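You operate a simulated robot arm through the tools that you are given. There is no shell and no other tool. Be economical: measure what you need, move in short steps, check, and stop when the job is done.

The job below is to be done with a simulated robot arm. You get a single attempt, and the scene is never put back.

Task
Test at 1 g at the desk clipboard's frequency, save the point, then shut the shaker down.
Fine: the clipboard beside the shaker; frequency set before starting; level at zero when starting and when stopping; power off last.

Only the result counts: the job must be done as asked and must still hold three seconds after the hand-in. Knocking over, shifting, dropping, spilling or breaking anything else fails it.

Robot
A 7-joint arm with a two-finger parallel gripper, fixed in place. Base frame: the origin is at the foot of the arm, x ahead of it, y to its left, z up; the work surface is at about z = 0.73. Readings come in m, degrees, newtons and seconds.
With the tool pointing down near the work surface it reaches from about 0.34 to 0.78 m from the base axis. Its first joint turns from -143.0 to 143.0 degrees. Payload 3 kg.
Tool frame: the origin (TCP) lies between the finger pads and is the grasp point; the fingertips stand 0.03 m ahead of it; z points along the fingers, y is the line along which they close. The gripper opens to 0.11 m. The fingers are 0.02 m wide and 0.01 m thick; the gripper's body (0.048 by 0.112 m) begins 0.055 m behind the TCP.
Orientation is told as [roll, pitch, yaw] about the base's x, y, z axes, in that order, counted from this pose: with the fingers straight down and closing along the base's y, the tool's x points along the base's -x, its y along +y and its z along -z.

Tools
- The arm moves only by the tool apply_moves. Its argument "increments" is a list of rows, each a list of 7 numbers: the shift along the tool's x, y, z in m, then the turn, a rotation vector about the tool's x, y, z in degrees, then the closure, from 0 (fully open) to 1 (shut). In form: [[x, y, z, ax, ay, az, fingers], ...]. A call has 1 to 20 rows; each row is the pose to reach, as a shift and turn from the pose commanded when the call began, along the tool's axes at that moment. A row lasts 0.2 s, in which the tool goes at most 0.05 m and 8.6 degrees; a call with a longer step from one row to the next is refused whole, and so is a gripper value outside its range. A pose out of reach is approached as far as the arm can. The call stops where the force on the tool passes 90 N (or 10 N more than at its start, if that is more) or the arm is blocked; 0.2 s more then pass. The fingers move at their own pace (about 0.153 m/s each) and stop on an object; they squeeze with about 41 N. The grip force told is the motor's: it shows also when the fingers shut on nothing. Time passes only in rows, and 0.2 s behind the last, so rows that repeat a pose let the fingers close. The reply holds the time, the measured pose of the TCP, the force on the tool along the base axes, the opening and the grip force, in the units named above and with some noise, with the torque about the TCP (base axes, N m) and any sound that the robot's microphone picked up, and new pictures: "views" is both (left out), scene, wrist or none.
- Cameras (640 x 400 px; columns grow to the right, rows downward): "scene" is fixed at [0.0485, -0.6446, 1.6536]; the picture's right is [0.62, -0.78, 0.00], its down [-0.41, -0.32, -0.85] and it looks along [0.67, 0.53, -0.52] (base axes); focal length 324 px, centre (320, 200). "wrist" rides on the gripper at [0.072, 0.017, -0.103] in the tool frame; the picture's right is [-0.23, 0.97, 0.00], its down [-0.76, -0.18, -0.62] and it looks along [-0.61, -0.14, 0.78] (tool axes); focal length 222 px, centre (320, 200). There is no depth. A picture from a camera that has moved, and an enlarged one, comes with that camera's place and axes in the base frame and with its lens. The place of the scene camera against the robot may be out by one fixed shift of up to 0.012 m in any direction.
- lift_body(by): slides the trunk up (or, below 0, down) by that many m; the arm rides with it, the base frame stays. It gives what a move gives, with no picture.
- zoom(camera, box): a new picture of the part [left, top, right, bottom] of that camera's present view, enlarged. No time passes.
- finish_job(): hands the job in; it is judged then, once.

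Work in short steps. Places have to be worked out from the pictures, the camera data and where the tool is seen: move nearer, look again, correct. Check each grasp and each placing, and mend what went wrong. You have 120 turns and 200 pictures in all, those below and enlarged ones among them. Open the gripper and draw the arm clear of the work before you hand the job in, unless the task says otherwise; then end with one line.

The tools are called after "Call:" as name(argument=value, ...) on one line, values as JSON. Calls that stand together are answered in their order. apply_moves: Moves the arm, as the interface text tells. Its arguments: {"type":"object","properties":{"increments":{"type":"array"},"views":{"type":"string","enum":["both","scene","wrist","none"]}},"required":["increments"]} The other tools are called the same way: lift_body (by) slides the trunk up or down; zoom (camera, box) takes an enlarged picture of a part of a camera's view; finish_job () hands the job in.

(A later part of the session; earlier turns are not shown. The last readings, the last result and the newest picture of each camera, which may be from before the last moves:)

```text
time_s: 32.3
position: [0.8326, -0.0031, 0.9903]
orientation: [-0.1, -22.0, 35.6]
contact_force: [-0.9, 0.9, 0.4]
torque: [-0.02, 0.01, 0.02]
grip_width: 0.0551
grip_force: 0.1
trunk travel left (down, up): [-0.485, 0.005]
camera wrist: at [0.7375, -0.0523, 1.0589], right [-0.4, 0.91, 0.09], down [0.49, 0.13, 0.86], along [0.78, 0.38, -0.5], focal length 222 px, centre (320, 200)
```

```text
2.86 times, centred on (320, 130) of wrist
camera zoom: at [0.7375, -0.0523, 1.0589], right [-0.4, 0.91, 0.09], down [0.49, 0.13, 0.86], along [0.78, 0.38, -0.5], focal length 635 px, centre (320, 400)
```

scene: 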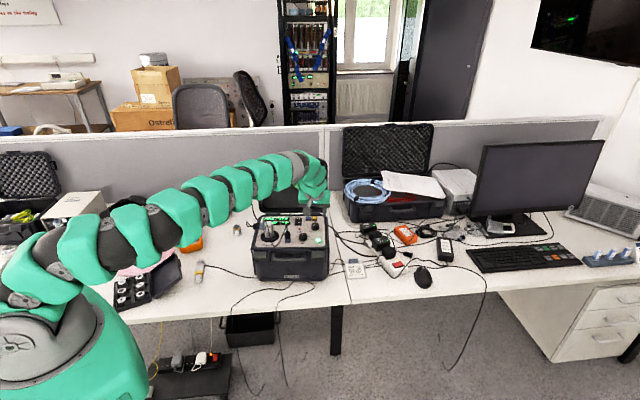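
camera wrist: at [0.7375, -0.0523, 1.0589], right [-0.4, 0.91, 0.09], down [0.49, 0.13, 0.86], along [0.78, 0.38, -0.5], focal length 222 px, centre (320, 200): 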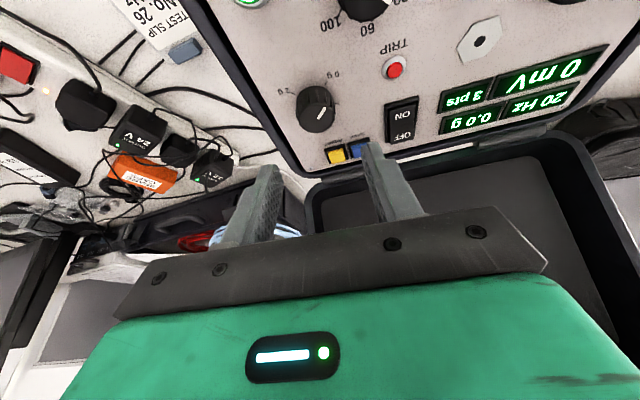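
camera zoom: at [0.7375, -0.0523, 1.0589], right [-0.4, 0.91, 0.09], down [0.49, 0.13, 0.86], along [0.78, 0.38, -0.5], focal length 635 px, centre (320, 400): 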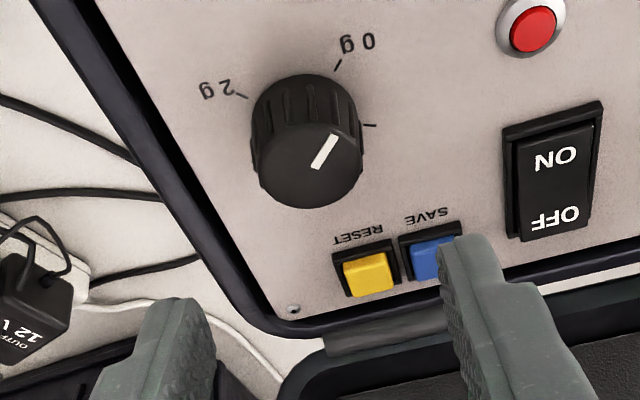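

The reach is good, and the knob is at (0.840, 0.001) between the fingers. I descend around it.

Call:
apply_moves(increments=[[0.007, -0.001, 0.018, 0, 0, 0, 0.5], [0.014, -0.001, 0.036, 0, 0, 0, 0.5], [0.0195, -0.001, 0.048, 0, 0, 0, 0.5], [0.0207, -0.001, 0.0513, 0, 0, 0, 0.5], [0.0207, -0.001, 0.0513, 0, 0, 0, 0.5]], views="both")

Call:
zoom(camera="scene", box=[260, 180, 340, 250])

```text
time_s: 33.5
position: [0.8333, -0.0063, 0.9367]
orientation: [-0.1, -22.1, 35.6]
contact_force: [0.3, -1.7, 13.1]
torque: [-0.47, -0.29, -0.09]
grip_width: 0.0553
grip_force: 0.0
trunk travel left (down, up): [-0.485, 0.005]
camera wrist: at [0.7382, -0.0541, 1.005], right [-0.39, 0.92, 0.08], down [0.49, 0.13, 0.86], along [0.78, 0.38, -0.5], focal length 222 px, centre (320, 200)
```

scene: 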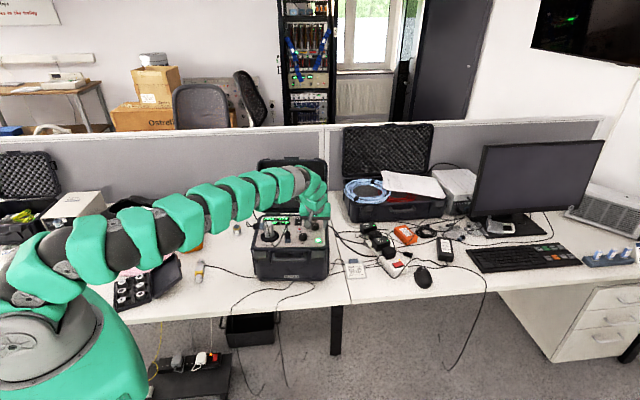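
wrist: 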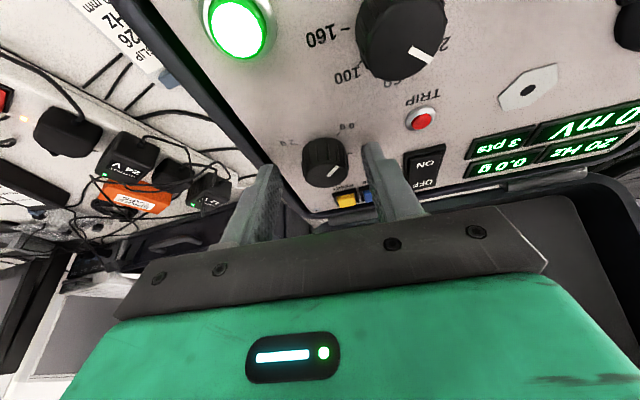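

```text
5.71 times, centred on (300, 215) of scene
camera zoom: at [0.0485, -0.6446, 1.6536], right [0.62, -0.78, 0.0], down [-0.41, -0.32, -0.85], along [0.67, 0.53, -0.52], focal length 1853 px, centre (434, 114)
```

zoom: 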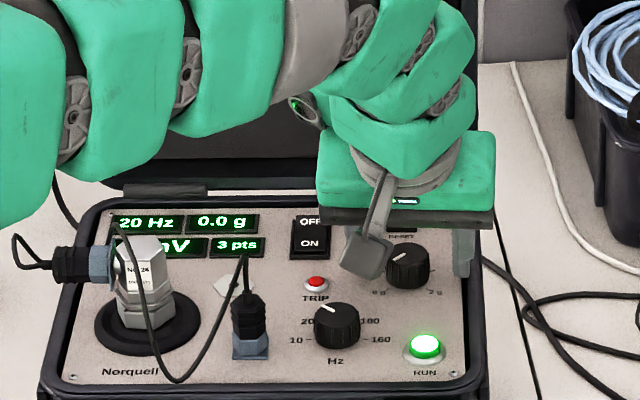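

There is 13 N of upward force at the right finger, so it is resting on the case rim. I rise 10 mm, narrow the opening to about 38 mm and go down again.

Call:
apply_moves(increments=[[-0.0037, 0, -0.0093, 0, 0, 0, 0.5], [-0.0037, 0.001, -0.0093, 0, 0, 0, 0.65], [-0.0037, 0.001, -0.0093, 0, 0, 0, 0.65]], views="wrist")

Call:
zoom(camera="wrist", box=[220, 100, 420, 240])

```text
time_s: 34.3
position: [0.833, -0.0042, 0.9459]
orientation: [0.2, -21.8, 35.4]
contact_force: [-0.6, -0.1, 0.2]
torque: [-0.01, 0.0, 0.0]
grip_width: 0.0386
grip_force: 0.0
trunk travel left (down, up): [-0.485, 0.005]
camera wrist: at [0.7378, -0.0528, 1.0135], right [-0.39, 0.91, 0.09], down [0.49, 0.13, 0.86], along [0.78, 0.38, -0.5], focal length 222 px, centre (320, 200)
```

wrist: 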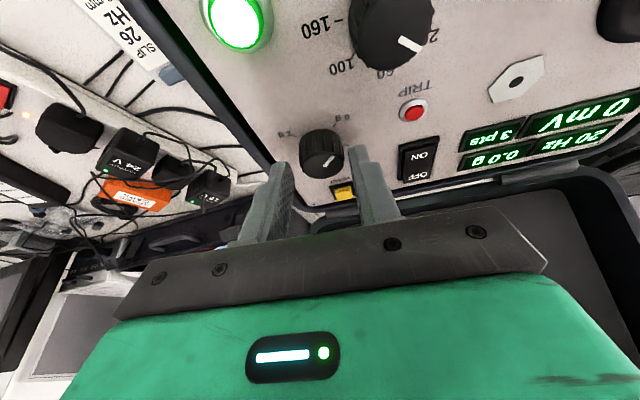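

```text
2.86 times, centred on (320, 170) of wrist
camera zoom: at [0.7378, -0.0528, 1.0135], right [-0.39, 0.91, 0.09], down [0.49, 0.13, 0.86], along [0.78, 0.38, -0.5], focal length 635 px, centre (320, 286)
```

zoom: 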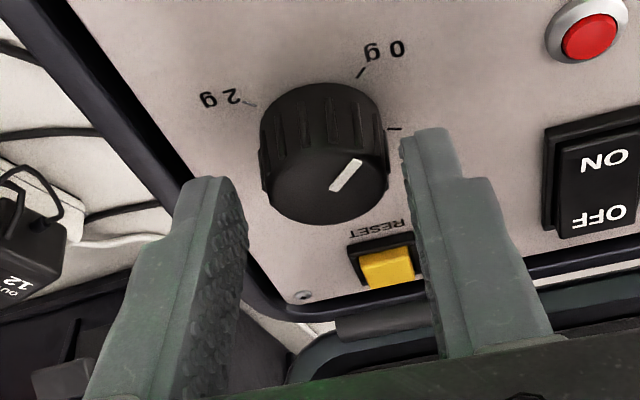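

The knob is centred and the finger clears the rim. I descend 11 mm and grip.

Call:
apply_moves(increments=[[0.002, 0, 0.005, 0, 0, 0, 0.65], [0.0041, 0, 0.0102, 0, 0, 0, 0.65], [0.0041, 0, 0.0102, 0, 0, 0, 0.9], [0.0041, 0, 0.0102, 0, 0, 0, 0.9]], views="wrist")

Call:
zoom(camera="wrist", box=[220, 100, 420, 240])

```text
time_s: 35.3
position: [0.8331, -0.0024, 0.935]
orientation: [0.1, -22.0, 35.6]
contact_force: [-5.5, 7.4, 2.7]
torque: [0.16, 0.39, 0.1]
grip_width: 0.0292
grip_force: 40.8
trunk travel left (down, up): [-0.485, 0.005]
camera wrist: at [0.7371, -0.0513, 1.0031], right [-0.4, 0.91, 0.09], down [0.49, 0.13, 0.86], along [0.78, 0.38, -0.5], focal length 222 px, centre (320, 200)
```

wrist: 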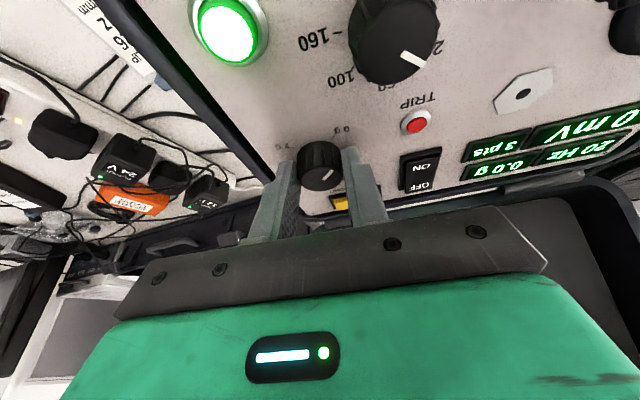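

```text
2.86 times, centred on (320, 170) of wrist
camera zoom: at [0.7371, -0.0513, 1.0031], right [-0.4, 0.91, 0.09], down [0.49, 0.13, 0.86], along [0.78, 0.38, -0.5], focal length 635 px, centre (320, 286)
```

zoom: 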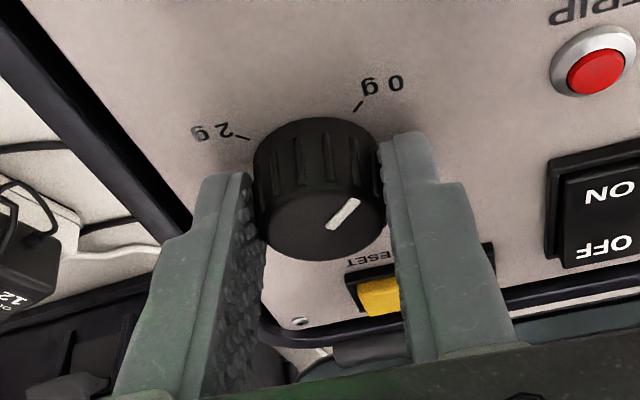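

The grip is good, with about 9 N of side load from a 2 mm offset that I correct. I turn clockwise 32° about the vertical, with the tool's arc compensated, and read the display.

Call:
apply_moves(increments=[[0, 0.0018, 0, 0, 0, 0, 0.9], [-0.0001, 0.0031, 0, 3.0, 0, 7.42, 0.9], [-0.0003, 0.0044, 0.0001, 6.0, 0, 14.83, 0.9], [-0.0008, 0.0056, 0.0003, 9.0, 0, 22.25, 0.9], [-0.0013, 0.0068, 0.0005, 12.0, 0, 29.66, 0.9], [-0.0013, 0.0068, 0.0005, 12.0, 0, 29.66, 0.9]], views="both")

Call:
zoom(camera="scene", box=[260, 180, 340, 250])

```text
time_s: 36.7
position: [0.8309, 0.0034, 0.9352]
orientation: [0.0, -22.0, 3.5]
contact_force: [4.1, 3.6, 3.8]
torque: [0.24, 0.06, 0.02]
grip_width: 0.0291
grip_force: 41.1
trunk travel left (down, up): [-0.485, 0.005]
camera wrist: at [0.7244, 0.0118, 1.0031], right [0.15, 0.98, 0.09], down [0.48, -0.15, 0.86], along [0.86, -0.09, -0.5], focal length 222 px, centre (320, 200)
```

scene: 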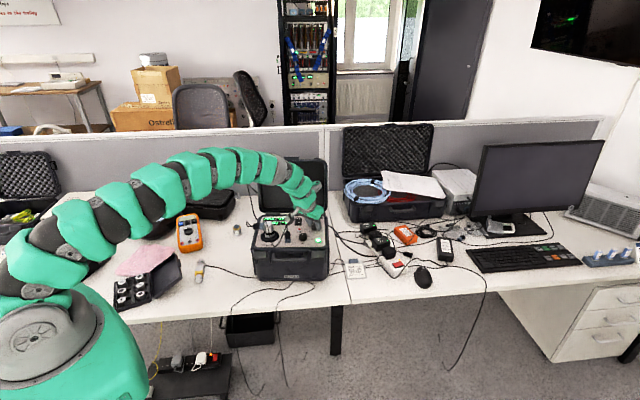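
wrist: 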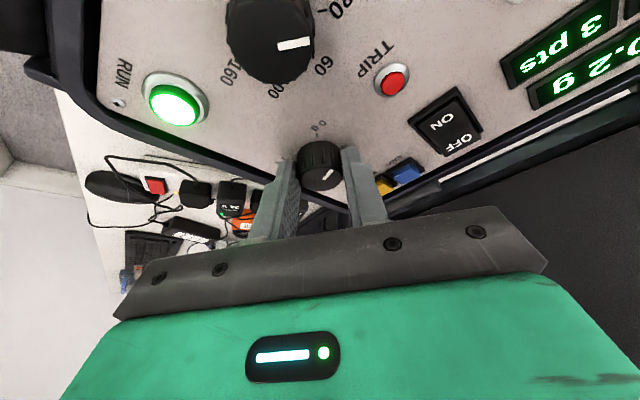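

```text
5.71 times, centred on (300, 215) of scene
camera zoom: at [0.0485, -0.6446, 1.6536], right [0.62, -0.78, 0.0], down [-0.41, -0.32, -0.85], along [0.67, 0.53, -0.52], focal length 1853 px, centre (434, 114)
```

zoom: 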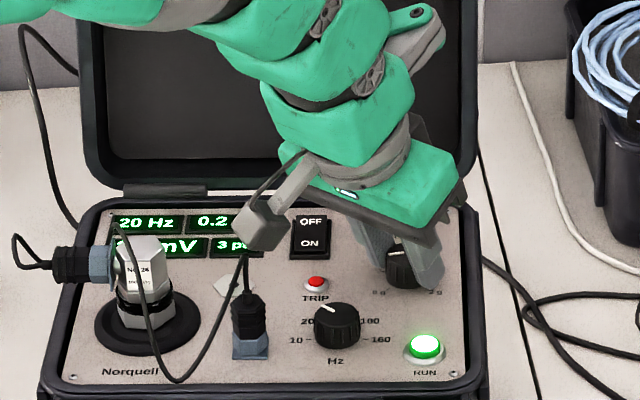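

It works: 0.2 g after 32° clockwise. To keep the wrist camera away from the sensor cable, I ratchet within this yaw range: release, turn back 34°, regrip, turn 34° forward.

Call:
apply_moves(increments=[[0, 0, 0, 0, 0, 0, 0.65], [0, 0, 0, 0, 0, 0, 0.65], [-0.0001, -0.0014, 0, -3.19, 0, -7.88, 0.65], [-0.0004, -0.0027, 0.0002, -6.375, 0, -15.76, 0.65], [-0.0008, -0.004, 0.0003, -9.56, 0, -23.64, 0.65], [-0.0015, -0.0053, 0.0006, -12.75, 0, -31.52, 0.65], [-0.0015, -0.0053, 0.0006, -12.75, 0, -31.52, 0.9], [-0.0015, -0.0053, 0.0006, -12.75, 0, -31.52, 0.9], [-0.0008, -0.004, 0.0003, -9.56, 0, -23.64, 0.9], [-0.0004, -0.0027, 0.0002, -6.375, 0, -15.76, 0.9], [-0.0001, -0.0014, 0, -3.19, 0, -7.88, 0.9], [0, 0, 0, 0, 0, 0, 0.9], [0, 0, 0, 0, 0, 0, 0.9]], views="wrist")

Call:
zoom(camera="scene", box=[260, 180, 340, 250])

```text
time_s: 39.5
position: [0.8308, 0.0024, 0.9338]
orientation: [0.0, -22.0, 3.5]
contact_force: [-6.1, -1.3, -0.4]
torque: [0.0, 0.27, 0.02]
grip_width: 0.029
grip_force: 41.3
trunk travel left (down, up): [-0.485, 0.005]
camera wrist: at [0.7236, 0.0117, 1.0028], right [0.15, 0.98, 0.09], down [0.48, -0.15, 0.86], along [0.86, -0.09, -0.5], focal length 222 px, centre (320, 200)
```

wrist: 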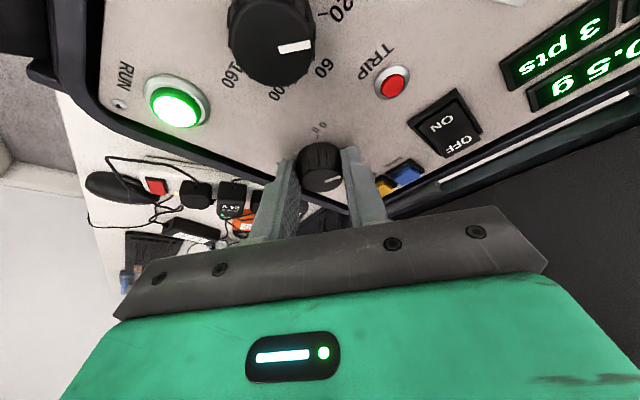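

```text
5.71 times, centred on (300, 215) of scene
camera zoom: at [0.0485, -0.6446, 1.6536], right [0.62, -0.78, 0.0], down [-0.41, -0.32, -0.85], along [0.67, 0.53, -0.52], focal length 1853 px, centre (434, 114)
```

zoom: 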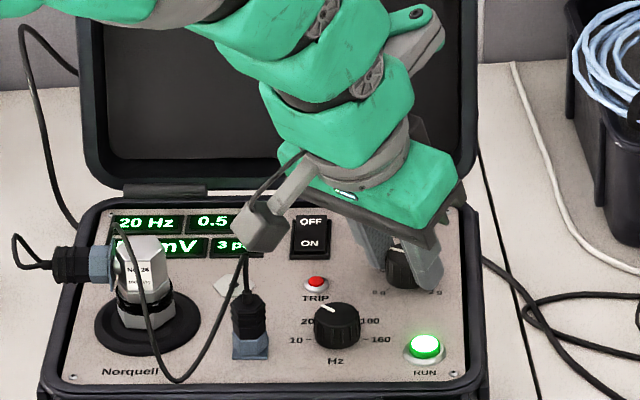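

It reads 0.5 g. I repeat the ratchet.

Call:
apply_moves(increments=[[0, 0, 0, 0, 0, 0, 0.65], [0, 0, 0, 0, 0, 0, 0.65], [-0.0001, -0.0014, 0, -3.19, 0, -7.88, 0.65], [-0.0004, -0.0027, 0.0002, -6.375, 0, -15.76, 0.65], [-0.0008, -0.004, 0.0003, -9.56, 0, -23.64, 0.65], [-0.0015, -0.0053, 0.0006, -12.75, 0, -31.52, 0.65], [-0.0015, -0.0053, 0.0006, -12.75, 0, -31.52, 0.9], [-0.0015, -0.0053, 0.0006, -12.75, 0, -31.52, 0.9], [-0.0008, -0.004, 0.0003, -9.56, 0, -23.64, 0.9], [-0.0004, -0.0027, 0.0002, -6.375, 0, -15.76, 0.9], [-0.0001, -0.0014, 0, -3.19, 0, -7.88, 0.9], [0, 0, 0, 0, 0, 0, 0.9], [0, 0, 0, 0, 0, 0, 0.9]], views="wrist")

Call:
apply_moves(increments=[[0, 0, 0, 0, 0, 0, 0.65], [0, 0, 0, 0, 0, 0, 0.65], [-0.0001, -0.0014, 0, -3.19, 0, -7.88, 0.65], [-0.0004, -0.0027, 0.0002, -6.375, 0, -15.76, 0.65], [-0.0008, -0.004, 0.0003, -9.56, 0, -23.64, 0.65], [-0.0015, -0.0053, 0.0006, -12.75, 0, -31.52, 0.65], [-0.0015, -0.0053, 0.0006, -12.75, 0, -31.52, 0.9], [-0.0015, -0.0053, 0.0006, -12.75, 0, -31.52, 0.9], [-0.0008, -0.004, 0.0003, -9.56, 0, -23.64, 0.9], [-0.0004, -0.0027, 0.0002, -6.375, 0, -15.76, 0.9], [-0.0001, -0.0014, 0, -3.19, 0, -7.88, 0.9], [-0.0001, -0.0014, 0, -3.19, 0, -7.88, 0.9]], views="wrist")

Call:
zoom(camera="scene", box=[260, 180, 340, 250])

```text
time_s: 42.3
position: [0.8305, 0.002, 0.9326]
orientation: [-0.1, -22.0, 3.5]
contact_force: [3.6, 2.1, 5.6]
torque: [0.08, -0.32, 0.02]
grip_width: 0.0291
grip_force: 41.1
trunk travel left (down, up): [-0.485, 0.005]
camera wrist: at [0.7241, 0.0117, 1.0028], right [0.15, 0.98, 0.09], down [0.48, -0.15, 0.86], along [0.86, -0.09, -0.5], focal length 222 px, centre (320, 200)
```

wrist: 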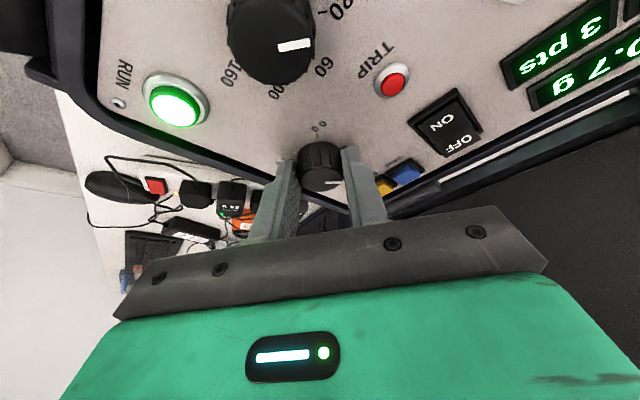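

```text
time_s: 44.9
position: [0.8318, 0.0011, 0.9359]
orientation: [0.1, -21.9, 11.9]
contact_force: [9.6, 2.7, 7.7]
torque: [0.02, -0.2, 0.06]
grip_width: 0.0291
grip_force: 40.4
trunk travel left (down, up): [-0.485, 0.005]
camera wrist: at [0.7244, -0.0055, 1.0031], right [0.0, 1.0, 0.09], down [0.5, -0.08, 0.86], along [0.87, 0.04, -0.5], focal length 222 px, centre (320, 200)
```

wrist: 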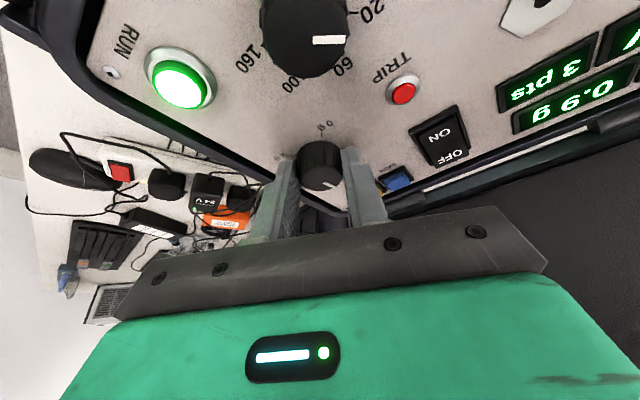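

```text
5.71 times, centred on (300, 215) of scene
camera zoom: at [0.0485, -0.6446, 1.6536], right [0.62, -0.78, 0.0], down [-0.41, -0.32, -0.85], along [0.67, 0.53, -0.52], focal length 1853 px, centre (434, 114)
```

zoom: 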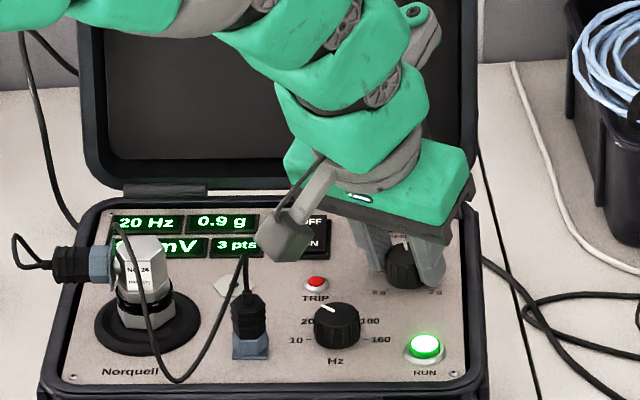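

It reads 0.9 g after about 125.5°, so roughly 10° remains. I turn that.

Call:
apply_moves(increments=[[0, 0.0008, 0, 1.9, 0, 4.64, 0.9], [-0.0001, 0.0016, 0.0001, 3.75, 0, 9.27, 0.9], [-0.0001, 0.0016, 0.0001, 3.75, 0, 9.27, 0.9]], views="wrist")

Call:
zoom(camera="wrist", box=[260, 80, 380, 200])

Call:
zoom(camera="scene", box=[260, 180, 340, 250])

```text
time_s: 45.7
position: [0.8304, 0.0028, 0.9338]
orientation: [0.0, -22.0, 2.0]
contact_force: [11.3, 2.0, 10.3]
torque: [-0.03, -0.67, 0.04]
grip_width: 0.0289
grip_force: 41.0
trunk travel left (down, up): [-0.485, 0.005]
camera wrist: at [0.7248, 0.0147, 1.003], right [0.18, 0.98, 0.09], down [0.48, -0.16, 0.86], along [0.86, -0.11, -0.5], focal length 222 px, centre (320, 200)
```

wrist: 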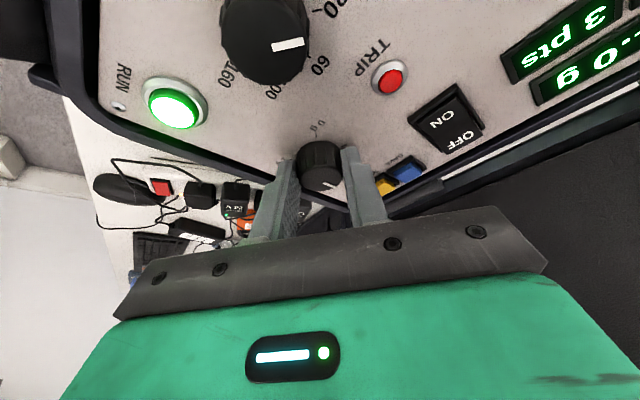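

```text
3.33 times, centred on (320, 140) of wrist
camera zoom: at [0.7248, 0.0147, 1.003], right [0.18, 0.98, 0.09], down [0.48, -0.16, 0.86], along [0.86, -0.11, -0.5], focal length 740 px, centre (320, 400)
```

zoom: 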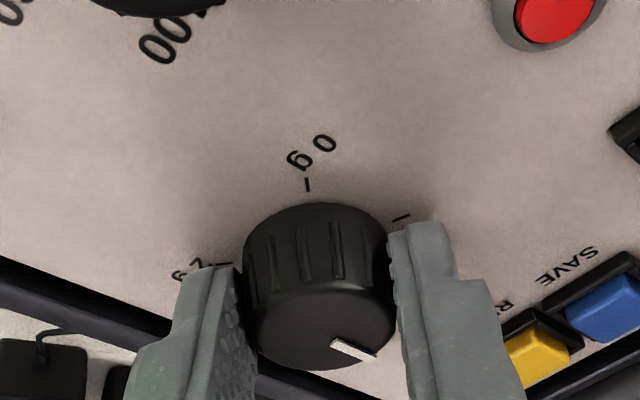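

```text
5.71 times, centred on (300, 215) of scene
camera zoom: at [0.0485, -0.6446, 1.6536], right [0.62, -0.78, 0.0], down [-0.41, -0.32, -0.85], along [0.67, 0.53, -0.52], focal length 1853 px, centre (434, 114)
```

zoom: 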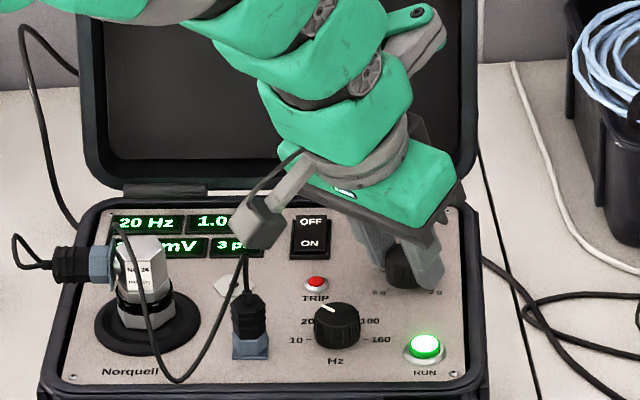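

The display reads 1.0 g. I release carefully, rise, and turn back to face along the panel with the fingers shut.

Call:
apply_moves(increments=[[0, 0, 0, 0, 0, 0, 0.6], [0, 0, 0, 0, 0, 0, 0.6], [-0.011, 0, -0.028, 0, 0, 0, 0.6], [-0.0225, 0, -0.0556, 0, 0, 0, 0.6], [-0.0225, 0, -0.0556, -3.19, 0, -7.88, 0.8], [-0.0225, 0, -0.0556, -6.375, 0, -15.76, 1], [-0.0225, 0, -0.0556, -9.56, 0, -23.64, 1], [-0.0225, 0, -0.0556, -12.6, 0, -31.1, 1], [-0.0225, 0, -0.0556, -12.6, 0, -31.1, 1]], views="both")

Call:
zoom(camera="wrist", box=[240, 60, 540, 220])

Call:
zoom(camera="scene", box=[260, 180, 340, 250])

```text
time_s: 47.7
position: [0.831, 0.0024, 0.9939]
orientation: [0.1, -22.1, 35.7]
contact_force: [-0.6, -0.1, -0.5]
torque: [0.0, 0.01, -0.01]
grip_width: 0.0
grip_force: 37.5
trunk travel left (down, up): [-0.485, 0.005]
camera wrist: at [0.735, -0.0468, 1.0626], right [-0.4, 0.91, 0.09], down [0.49, 0.13, 0.86], along [0.78, 0.38, -0.5], focal length 222 px, centre (320, 200)
```

scene: 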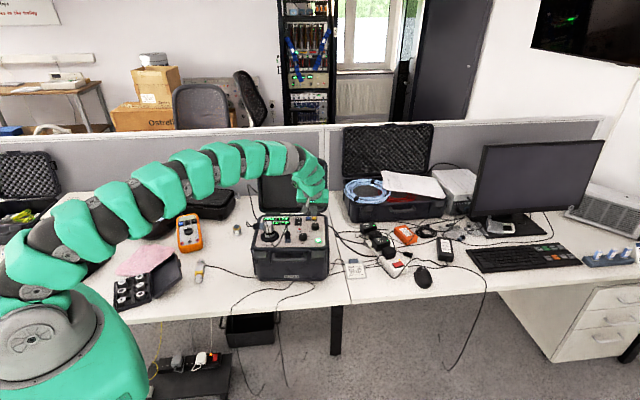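
wrist: 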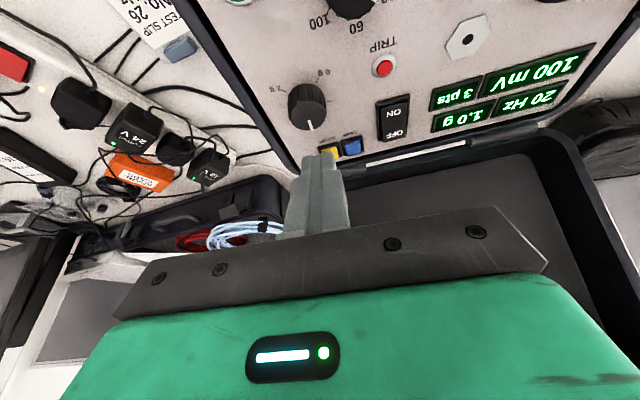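

```text
2.13 times, centred on (390, 140) of wrist
camera zoom: at [0.735, -0.0468, 1.0626], right [-0.4, 0.91, 0.09], down [0.49, 0.13, 0.86], along [0.78, 0.38, -0.5], focal length 474 px, centre (171, 328)
```

zoom: 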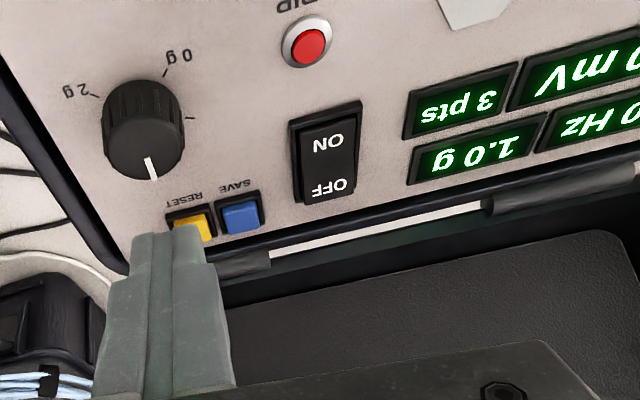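

```text
5.71 times, centred on (300, 215) of scene
camera zoom: at [0.0485, -0.6446, 1.6536], right [0.62, -0.78, 0.0], down [-0.41, -0.32, -0.85], along [0.67, 0.53, -0.52], focal length 1853 px, centre (434, 114)
```

zoom: 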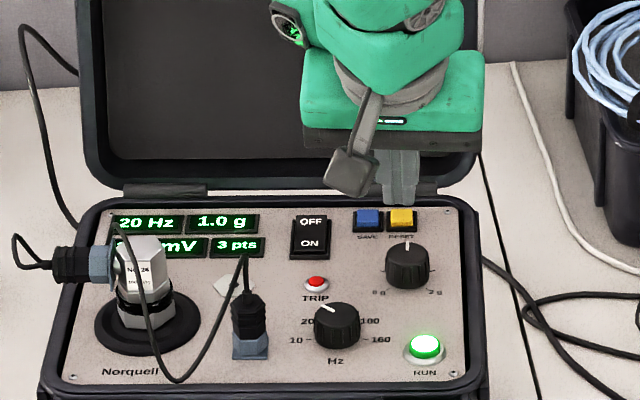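

The reading stays at 1.0 g, 100 mV and 3 pts. SAVE is at about (0.870, 0.062), so I tilt 10° more and move above it.

Call:
apply_moves(increments=[[-0.01, 0.005, 0.005, 0, -5, 0, 1], [-0.02, 0.01, 0.011, 0, -10, 0, 1], [-0.035, 0.018, 0.02, 0, -10, 0, 1], [-0.0513, 0.0258, 0.0304, 0, -10, 0, 1], [-0.0513, 0.0258, 0.0304, 0, -10, 0, 1]], views="both")

Call:
zoom(camera="wrist", box=[220, 60, 420, 200])

Call:
zoom(camera="scene", box=[260, 160, 340, 230])

```text
time_s: 48.9
position: [0.8643, 0.0584, 0.9847]
orientation: [0.0, -32.0, 35.6]
contact_force: [0.5, -0.6, -0.4]
torque: [0.0, -0.02, 0.01]
grip_width: 0.0001
grip_force: 37.8
trunk travel left (down, up): [-0.485, 0.005]
camera wrist: at [0.7597, 0.0032, 1.034], right [-0.41, 0.9, 0.12], down [0.36, 0.04, 0.93], along [0.84, 0.43, -0.34], focal length 222 px, centre (320, 200)
```

scene: 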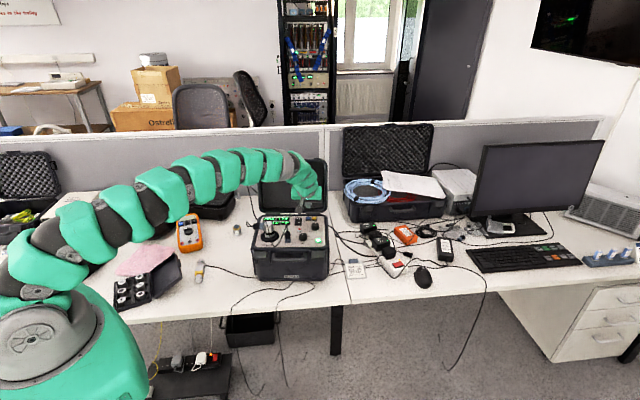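
wrist: 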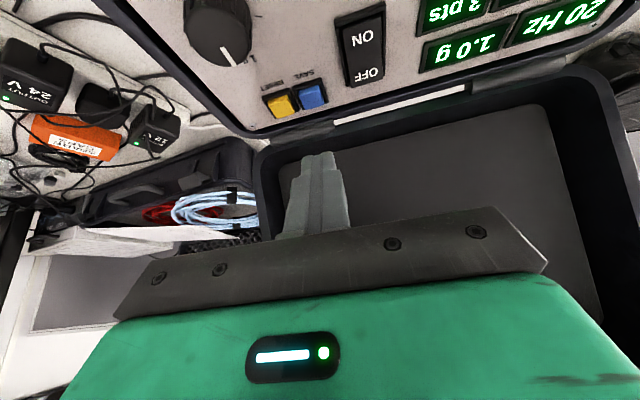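

```text
2.86 times, centred on (320, 130) of wrist
camera zoom: at [0.7597, 0.0032, 1.034], right [-0.41, 0.9, 0.12], down [0.36, 0.04, 0.93], along [0.84, 0.43, -0.34], focal length 635 px, centre (320, 400)
```

zoom: 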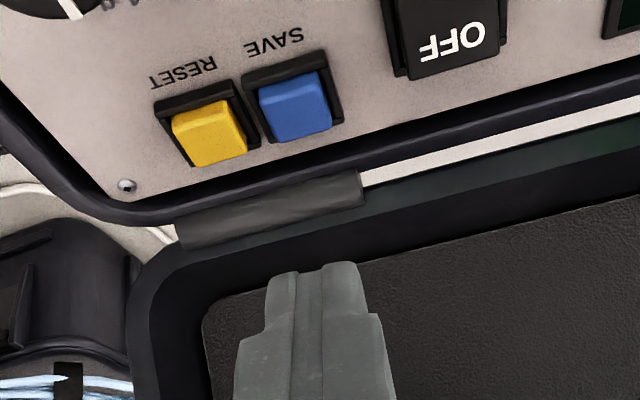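

```text
5.71 times, centred on (300, 195) of scene
camera zoom: at [0.0485, -0.6446, 1.6536], right [0.62, -0.78, 0.0], down [-0.41, -0.32, -0.85], along [0.67, 0.53, -0.52], focal length 1853 px, centre (434, 229)
```

zoom: 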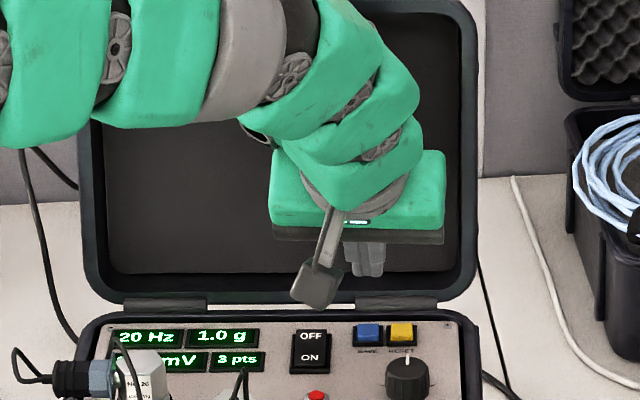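

The tip lies above SAVE, whose measured place is (0.871, 0.063), with 1–2 mm of bias away from RESET. I descend.

Call:
apply_moves(increments=[[0.011, 0.0015, 0.0175, 0, 0, 0, 1], [0.019, 0.0015, 0.0305, 0, 0, 0, 1], [0.0223, 0.0015, 0.0356, 0, 0, 0, 1], [0.0234, 0.0015, 0.0373, 0, 0, 0, 1]], views="wrist")

Call:
zoom(camera="wrist", box=[220, 60, 420, 200])

Call:
zoom(camera="scene", box=[260, 180, 340, 250])

```text
time_s: 49.9
position: [0.8625, 0.0592, 0.9417]
orientation: [0.0, -31.9, 35.6]
contact_force: [1.3, -1.1, 0.5]
torque: [-0.01, -0.03, 0.0]
grip_width: 0.0
grip_force: 38.4
trunk travel left (down, up): [-0.485, 0.005]
camera wrist: at [0.7587, 0.0034, 0.9906], right [-0.41, 0.9, 0.12], down [0.36, 0.04, 0.93], along [0.84, 0.43, -0.34], focal length 222 px, centre (320, 200)
```

wrist: 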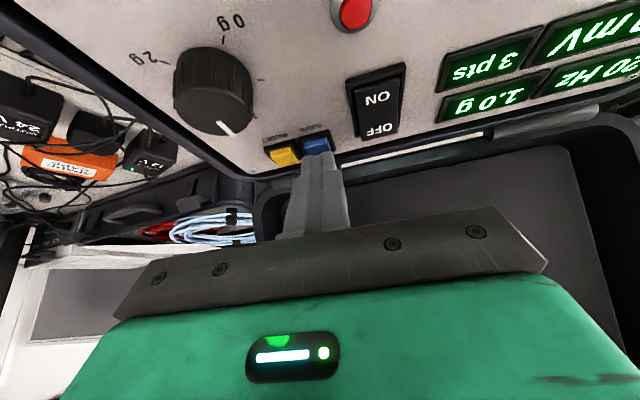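

```text
2.86 times, centred on (320, 130) of wrist
camera zoom: at [0.7587, 0.0034, 0.9906], right [-0.41, 0.9, 0.12], down [0.36, 0.04, 0.93], along [0.84, 0.43, -0.34], focal length 635 px, centre (320, 400)
```

zoom: 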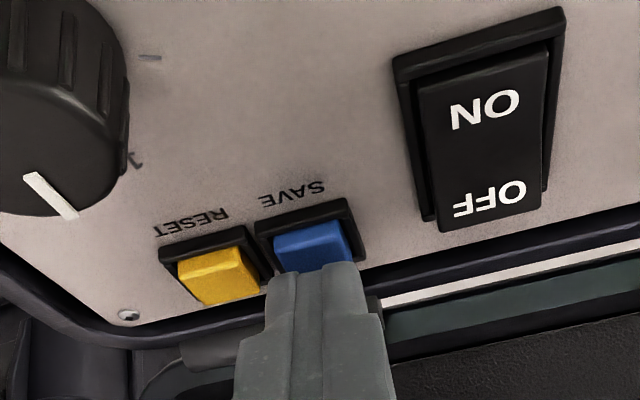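

```text
5.71 times, centred on (300, 215) of scene
camera zoom: at [0.0485, -0.6446, 1.6536], right [0.62, -0.78, 0.0], down [-0.41, -0.32, -0.85], along [0.67, 0.53, -0.52], focal length 1853 px, centre (434, 114)
```

zoom: 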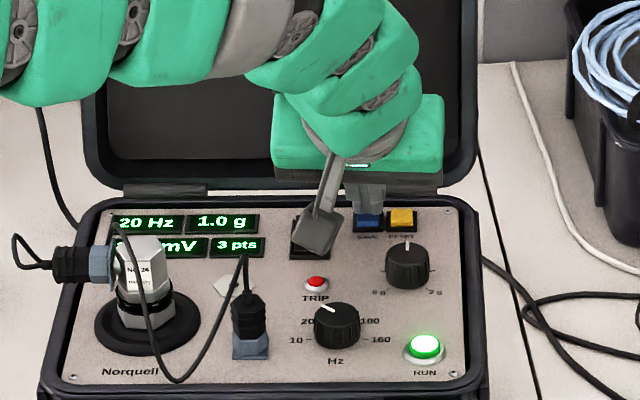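

The tip is just above SAVE and clear of RESET. I go down 4 mm more in steps.

Call:
apply_moves(increments=[[0.0011, 0, 0.0017, 0, 0, 0, 1], [0.0021, 0, 0.0034, 0, 0, 0, 1]], views="wrist")

```text
time_s: 50.5
position: [0.8634, 0.0591, 0.9374]
orientation: [-0.1, -32.1, 35.7]
contact_force: [1.6, 0.6, 2.0]
torque: [0.0, -0.06, 0.0]
grip_width: 0.0
grip_force: 37.8
trunk travel left (down, up): [-0.485, 0.005]
heard: click
camera wrist: at [0.7585, 0.004, 0.9866], right [-0.41, 0.9, 0.12], down [0.36, 0.04, 0.93], along [0.84, 0.43, -0.34], focal length 222 px, centre (320, 200)
```

wrist: 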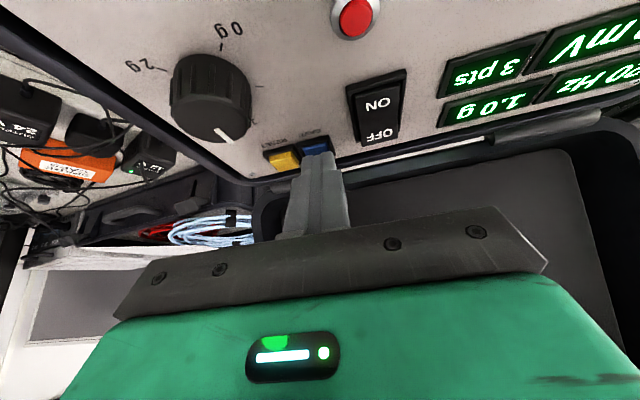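

I heard a click but it still reads 3 pts. I hold for a moment and look again.

Call:
apply_moves(increments=[[0, 0, 0, 0, 0, 0, 1]], views="wrist")

Call:
zoom(camera="wrist", box=[420, 0, 640, 140])

```text
time_s: 50.9
position: [0.8619, 0.0607, 0.9379]
orientation: [0.0, -31.9, 35.6]
contact_force: [0.8, 0.1, 3.2]
torque: [0.03, -0.03, 0.02]
grip_width: 0.0003
grip_force: 38.2
trunk travel left (down, up): [-0.485, 0.005]
camera wrist: at [0.7582, 0.0039, 0.9864], right [-0.41, 0.9, 0.12], down [0.36, 0.04, 0.93], along [0.84, 0.43, -0.34], focal length 222 px, centre (320, 200)
```

wrist: 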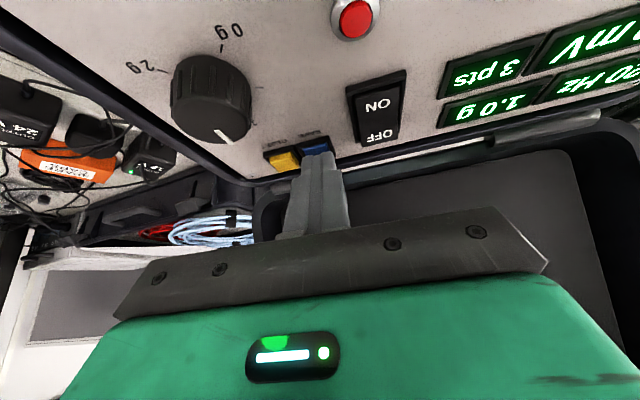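

```text
2.86 times, centred on (530, 70) of wrist
camera zoom: at [0.7582, 0.0039, 0.9864], right [-0.41, 0.9, 0.12], down [0.36, 0.04, 0.93], along [0.84, 0.43, -0.34], focal length 635 px, centre (-280, 571)
```

zoom: 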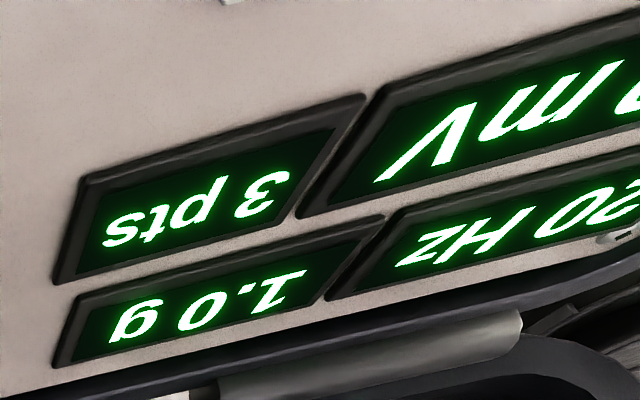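

It still reads 3 pts. It may register on release, so I lift off and look.

Call:
apply_moves(increments=[[-0.004, 0, -0.0065, 0, 0, 0, 1], [-0.008, 0, -0.013, 0, 0, 0, 1], [-0.008, 0, -0.013, 0, 0, 0, 1]], views="wrist")

Call:
zoom(camera="wrist", box=[420, 0, 640, 140])

Call:
zoom(camera="scene", box=[270, 200, 320, 240])

```text
time_s: 51.7
position: [0.8631, 0.0595, 0.9523]
orientation: [0.2, -31.9, 35.7]
contact_force: [-0.9, -0.2, 1.3]
torque: [0.03, 0.02, -0.03]
grip_width: 0.0001
grip_force: 38.2
trunk travel left (down, up): [-0.485, 0.005]
camera wrist: at [0.7585, 0.0038, 1.001], right [-0.41, 0.9, 0.12], down [0.36, 0.04, 0.93], along [0.84, 0.43, -0.34], focal length 222 px, centre (320, 200)
```

wrist: 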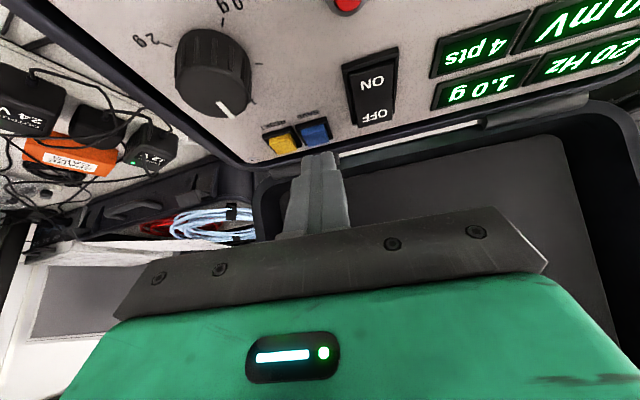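

```text
2.86 times, centred on (530, 70) of wrist
camera zoom: at [0.7585, 0.0038, 1.001], right [-0.41, 0.9, 0.12], down [0.36, 0.04, 0.93], along [0.84, 0.43, -0.34], focal length 635 px, centre (-280, 571)
```

zoom: 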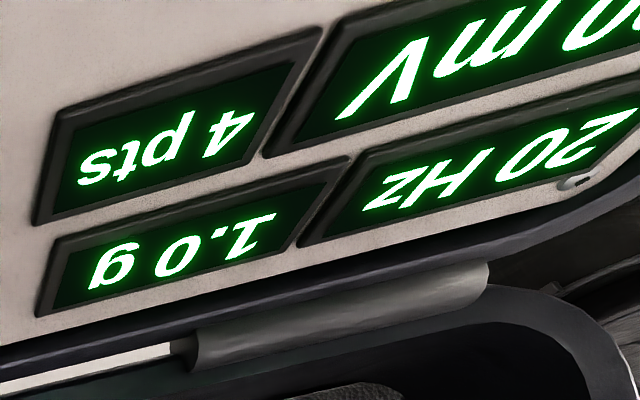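

```text
10.00 times, centred on (295, 220) of scene
camera zoom: at [0.0485, -0.6446, 1.6536], right [0.62, -0.78, 0.0], down [-0.41, -0.32, -0.85], along [0.67, 0.53, -0.52], focal length 3242 px, centre (570, 0)
```

zoom: 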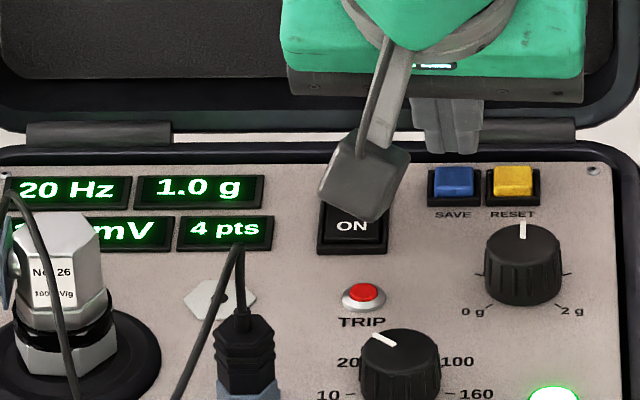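

The display now shows 4 pts, so the point is saved. Next I return to the level knob, rising and going back to the 22° tilt.

Call:
apply_moves(increments=[[-0.012, 0, -0.019, 0, 0, 0, 1], [-0.0228, 0, -0.0365, 0, 0, 0, 1], [-0.006, -0.011, -0.047, 0, 5, 0, 0.8], [0.011, -0.022, -0.058, 0, 10, 0, 0.65], [0.0287, -0.0328, -0.0687, 0, 10, 0, 0.65], [0.0287, -0.0328, -0.0687, 0, 10, 0, 0.65]], views="none")

Call:
apply_moves(increments=[[-0.0001, 0.0013, 0, 3.0, 0, 7.42, 0.65], [-0.0003, 0.0026, 0.0001, 6.0, 0, 14.83, 0.65], [-0.0008, 0.0038, 0.0003, 9.0, 0, 22.25, 0.65], [-0.0013, 0.005, 0.0005, 12.0, 0, 29.66, 0.65], [0.0062, 0.005, 0.019, 12.0, 0, 29.66, 0.65], [0.0137, 0.005, 0.0376, 12.0, 0, 29.66, 0.65], [0.0137, 0.005, 0.0376, 12.0, 0, 29.66, 0.65]], views="wrist")

Call:
zoom(camera="wrist", box=[220, 80, 420, 220])

```text
time_s: 53.1
position: [0.8308, -0.0028, 0.9957]
orientation: [0.0, -21.9, 35.6]
contact_force: [-0.6, 0.3, -0.4]
torque: [0.02, 0.04, 0.0]
grip_width: 0.0388
grip_force: 0.0
trunk travel left (down, up): [-0.485, 0.005]
```

```text
time_s: 54.7
position: [0.831, 0.0001, 0.9558]
orientation: [0.0, -21.9, 3.7]
contact_force: [0.6, 0.6, -0.2]
torque: [-0.01, 0.01, -0.01]
grip_width: 0.0386
grip_force: 0.1
trunk travel left (down, up): [-0.485, 0.005]
camera wrist: at [0.7239, 0.0099, 1.0242], right [0.15, 0.99, 0.09], down [0.48, -0.15, 0.86], along [0.86, -0.09, -0.5], focal length 222 px, centre (320, 200)
```

wrist: 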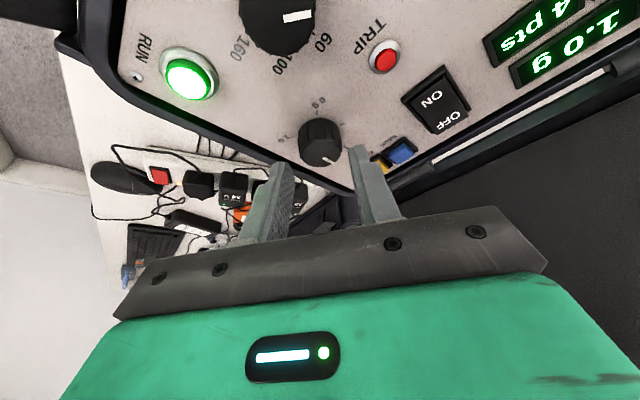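

```text
2.86 times, centred on (320, 150) of wrist
camera zoom: at [0.7239, 0.0099, 1.0242], right [0.15, 0.99, 0.09], down [0.48, -0.15, 0.86], along [0.86, -0.09, -0.5], focal length 635 px, centre (320, 343)
```

zoom: 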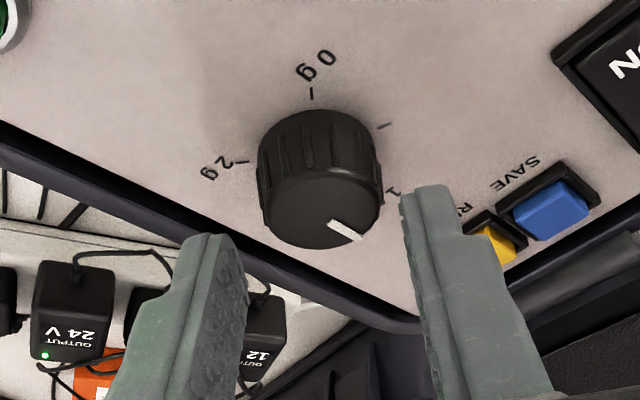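

The knob sits within the fingers, about 2 mm off. I correct that, descend 20 mm, grip, and turn 34° counter-clockwise.

Call:
apply_moves(increments=[[0.004, 0.002, 0.0095, 0, 0, 0, 0.65], [0.0077, 0.002, 0.019, 0, 0, 0, 0.65], [0.0077, 0.002, 0.019, 0, 0, 0, 0.9], [0.0077, 0.002, 0.019, 0, 0, 0, 0.9], [0.0076, 0.0006, 0.019, -3.19, 0, -7.88, 0.9], [0.0073, -0.0007, 0.0192, -6.375, 0, -15.76, 0.9], [0.0069, -0.002, 0.0193, -9.56, 0, -23.64, 0.9], [0.0062, -0.0033, 0.0196, -12.75, 0, -31.52, 0.9], [0.0062, -0.0033, 0.0196, -12.75, 0, -31.52, 0.9]], views="wrist")

Call:
zoom(camera="scene", box=[260, 180, 340, 250])

```text
time_s: 56.7
position: [0.8317, -0.0028, 0.9346]
orientation: [0.0, -22.0, 37.6]
contact_force: [-2.1, -11.0, 1.5]
torque: [0.24, -0.59, -0.07]
grip_width: 0.0289
grip_force: 41.2
trunk travel left (down, up): [-0.485, 0.005]
camera wrist: at [0.738, -0.0556, 1.0041], right [-0.43, 0.9, 0.09], down [0.48, 0.15, 0.86], along [0.76, 0.41, -0.5], focal length 222 px, centre (320, 200)
```

wrist: 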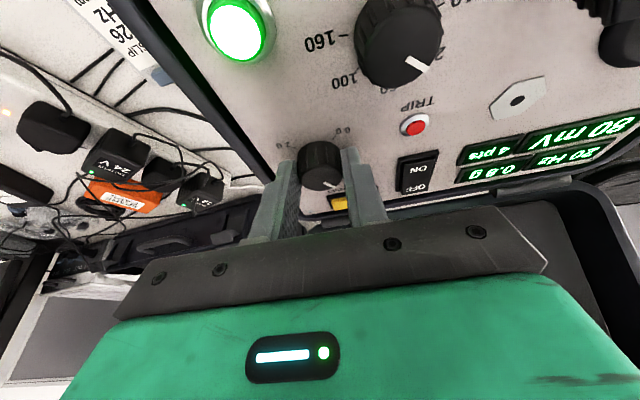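

```text
5.71 times, centred on (300, 215) of scene
camera zoom: at [0.0485, -0.6446, 1.6536], right [0.62, -0.78, 0.0], down [-0.41, -0.32, -0.85], along [0.67, 0.53, -0.52], focal length 1853 px, centre (434, 114)
```

zoom: 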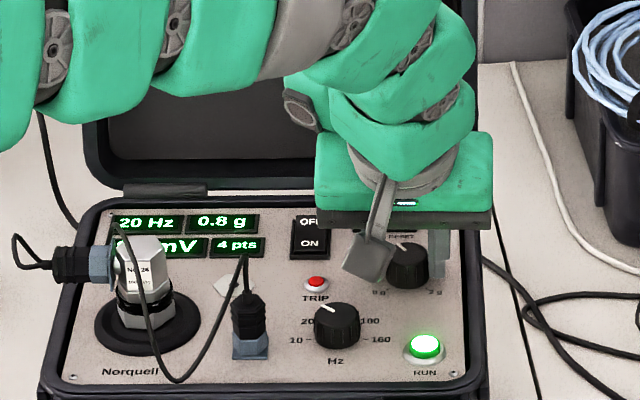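

It reads 0.8 g. I continue the ratchet counter-clockwise twice.

Call:
apply_moves(increments=[[0, -0.001, 0, 0, 0, 0, 0.65], [0, -0.001, 0, 0, 0, 0, 0.65], [-0.0001, 0.0004, 0, 3.19, 0, 7.88, 0.65], [-0.0004, 0.0017, 0.0002, 6.375, 0, 15.76, 0.65], [-0.0008, 0.003, 0.0003, 9.56, 0, 23.64, 0.65], [-0.0015, 0.0043, 0.0006, 12.75, 0, 31.52, 0.65], [-0.0015, 0.0043, 0.0006, 12.75, 0, 31.52, 0.9], [-0.0015, 0.0043, 0.0006, 12.75, 0, 31.52, 0.9], [-0.0008, 0.003, 0.0003, 9.56, 0, 23.64, 0.9], [-0.0004, 0.0017, 0.0002, 6.375, 0, 15.76, 0.9], [-0.0001, 0.0004, 0, 3.19, 0, 7.88, 0.9], [0, -0.001, 0, 0, 0, 0, 0.9], [0, -0.001, 0, 0, 0, 0, 0.9]], views="none")

Call:
apply_moves(increments=[[0, 0, 0, 0, 0, 0, 0.65], [0, 0, 0, 0, 0, 0, 0.65], [-0.0001, 0.0014, 0, 3.19, 0, 7.88, 0.65], [-0.0004, 0.0027, 0.0002, 6.375, 0, 15.76, 0.65], [-0.0008, 0.004, 0.0003, 9.56, 0, 23.64, 0.65], [-0.0015, 0.0053, 0.0006, 12.75, 0, 31.52, 0.65], [-0.0015, 0.0053, 0.0006, 12.75, 0, 31.52, 0.9], [-0.0015, 0.0053, 0.0006, 12.75, 0, 31.52, 0.9], [-0.0008, 0.004, 0.0003, 9.56, 0, 23.64, 0.9], [-0.0004, 0.0027, 0.0002, 6.375, 0, 15.76, 0.9], [-0.0001, 0.0014, 0, 3.19, 0, 7.88, 0.9], [0, 0, 0, 0, 0, 0, 0.9], [0, 0, 0, 0, 0, 0, 0.9]], views="wrist")

Call:
zoom(camera="scene", box=[260, 180, 340, 250])

```text
time_s: 59.5
position: [0.8329, -0.0031, 0.9338]
orientation: [0.1, -21.9, 37.6]
contact_force: [-3.9, -6.5, 1.0]
torque: [0.14, -0.15, -0.03]
grip_width: 0.029
grip_force: 41.1
trunk travel left (down, up): [-0.485, 0.005]
```

```text
time_s: 62.3
position: [0.8342, -0.0018, 0.9343]
orientation: [0.1, -22.0, 37.7]
contact_force: [-0.6, -1.6, 0.3]
torque: [0.51, -0.47, -0.01]
grip_width: 0.0289
grip_force: 41.3
trunk travel left (down, up): [-0.485, 0.005]
camera wrist: at [0.7391, -0.055, 1.0035], right [-0.43, 0.9, 0.09], down [0.48, 0.15, 0.86], along [0.76, 0.41, -0.5], focal length 222 px, centre (320, 200)
```

wrist: 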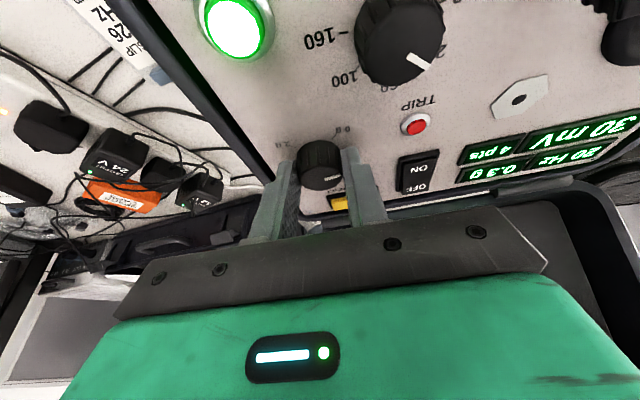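

```text
5.71 times, centred on (300, 215) of scene
camera zoom: at [0.0485, -0.6446, 1.6536], right [0.62, -0.78, 0.0], down [-0.41, -0.32, -0.85], along [0.67, 0.53, -0.52], focal length 1853 px, centre (434, 114)
```

zoom: 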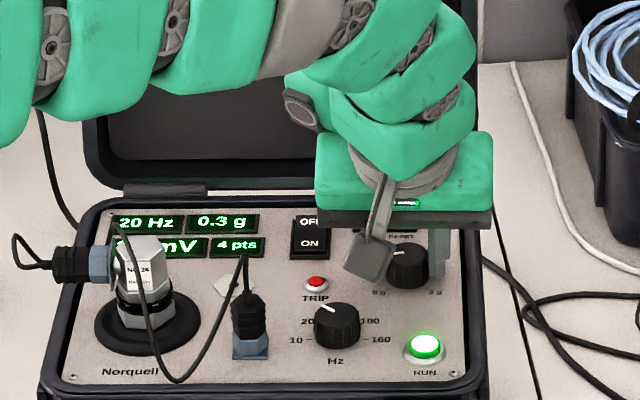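

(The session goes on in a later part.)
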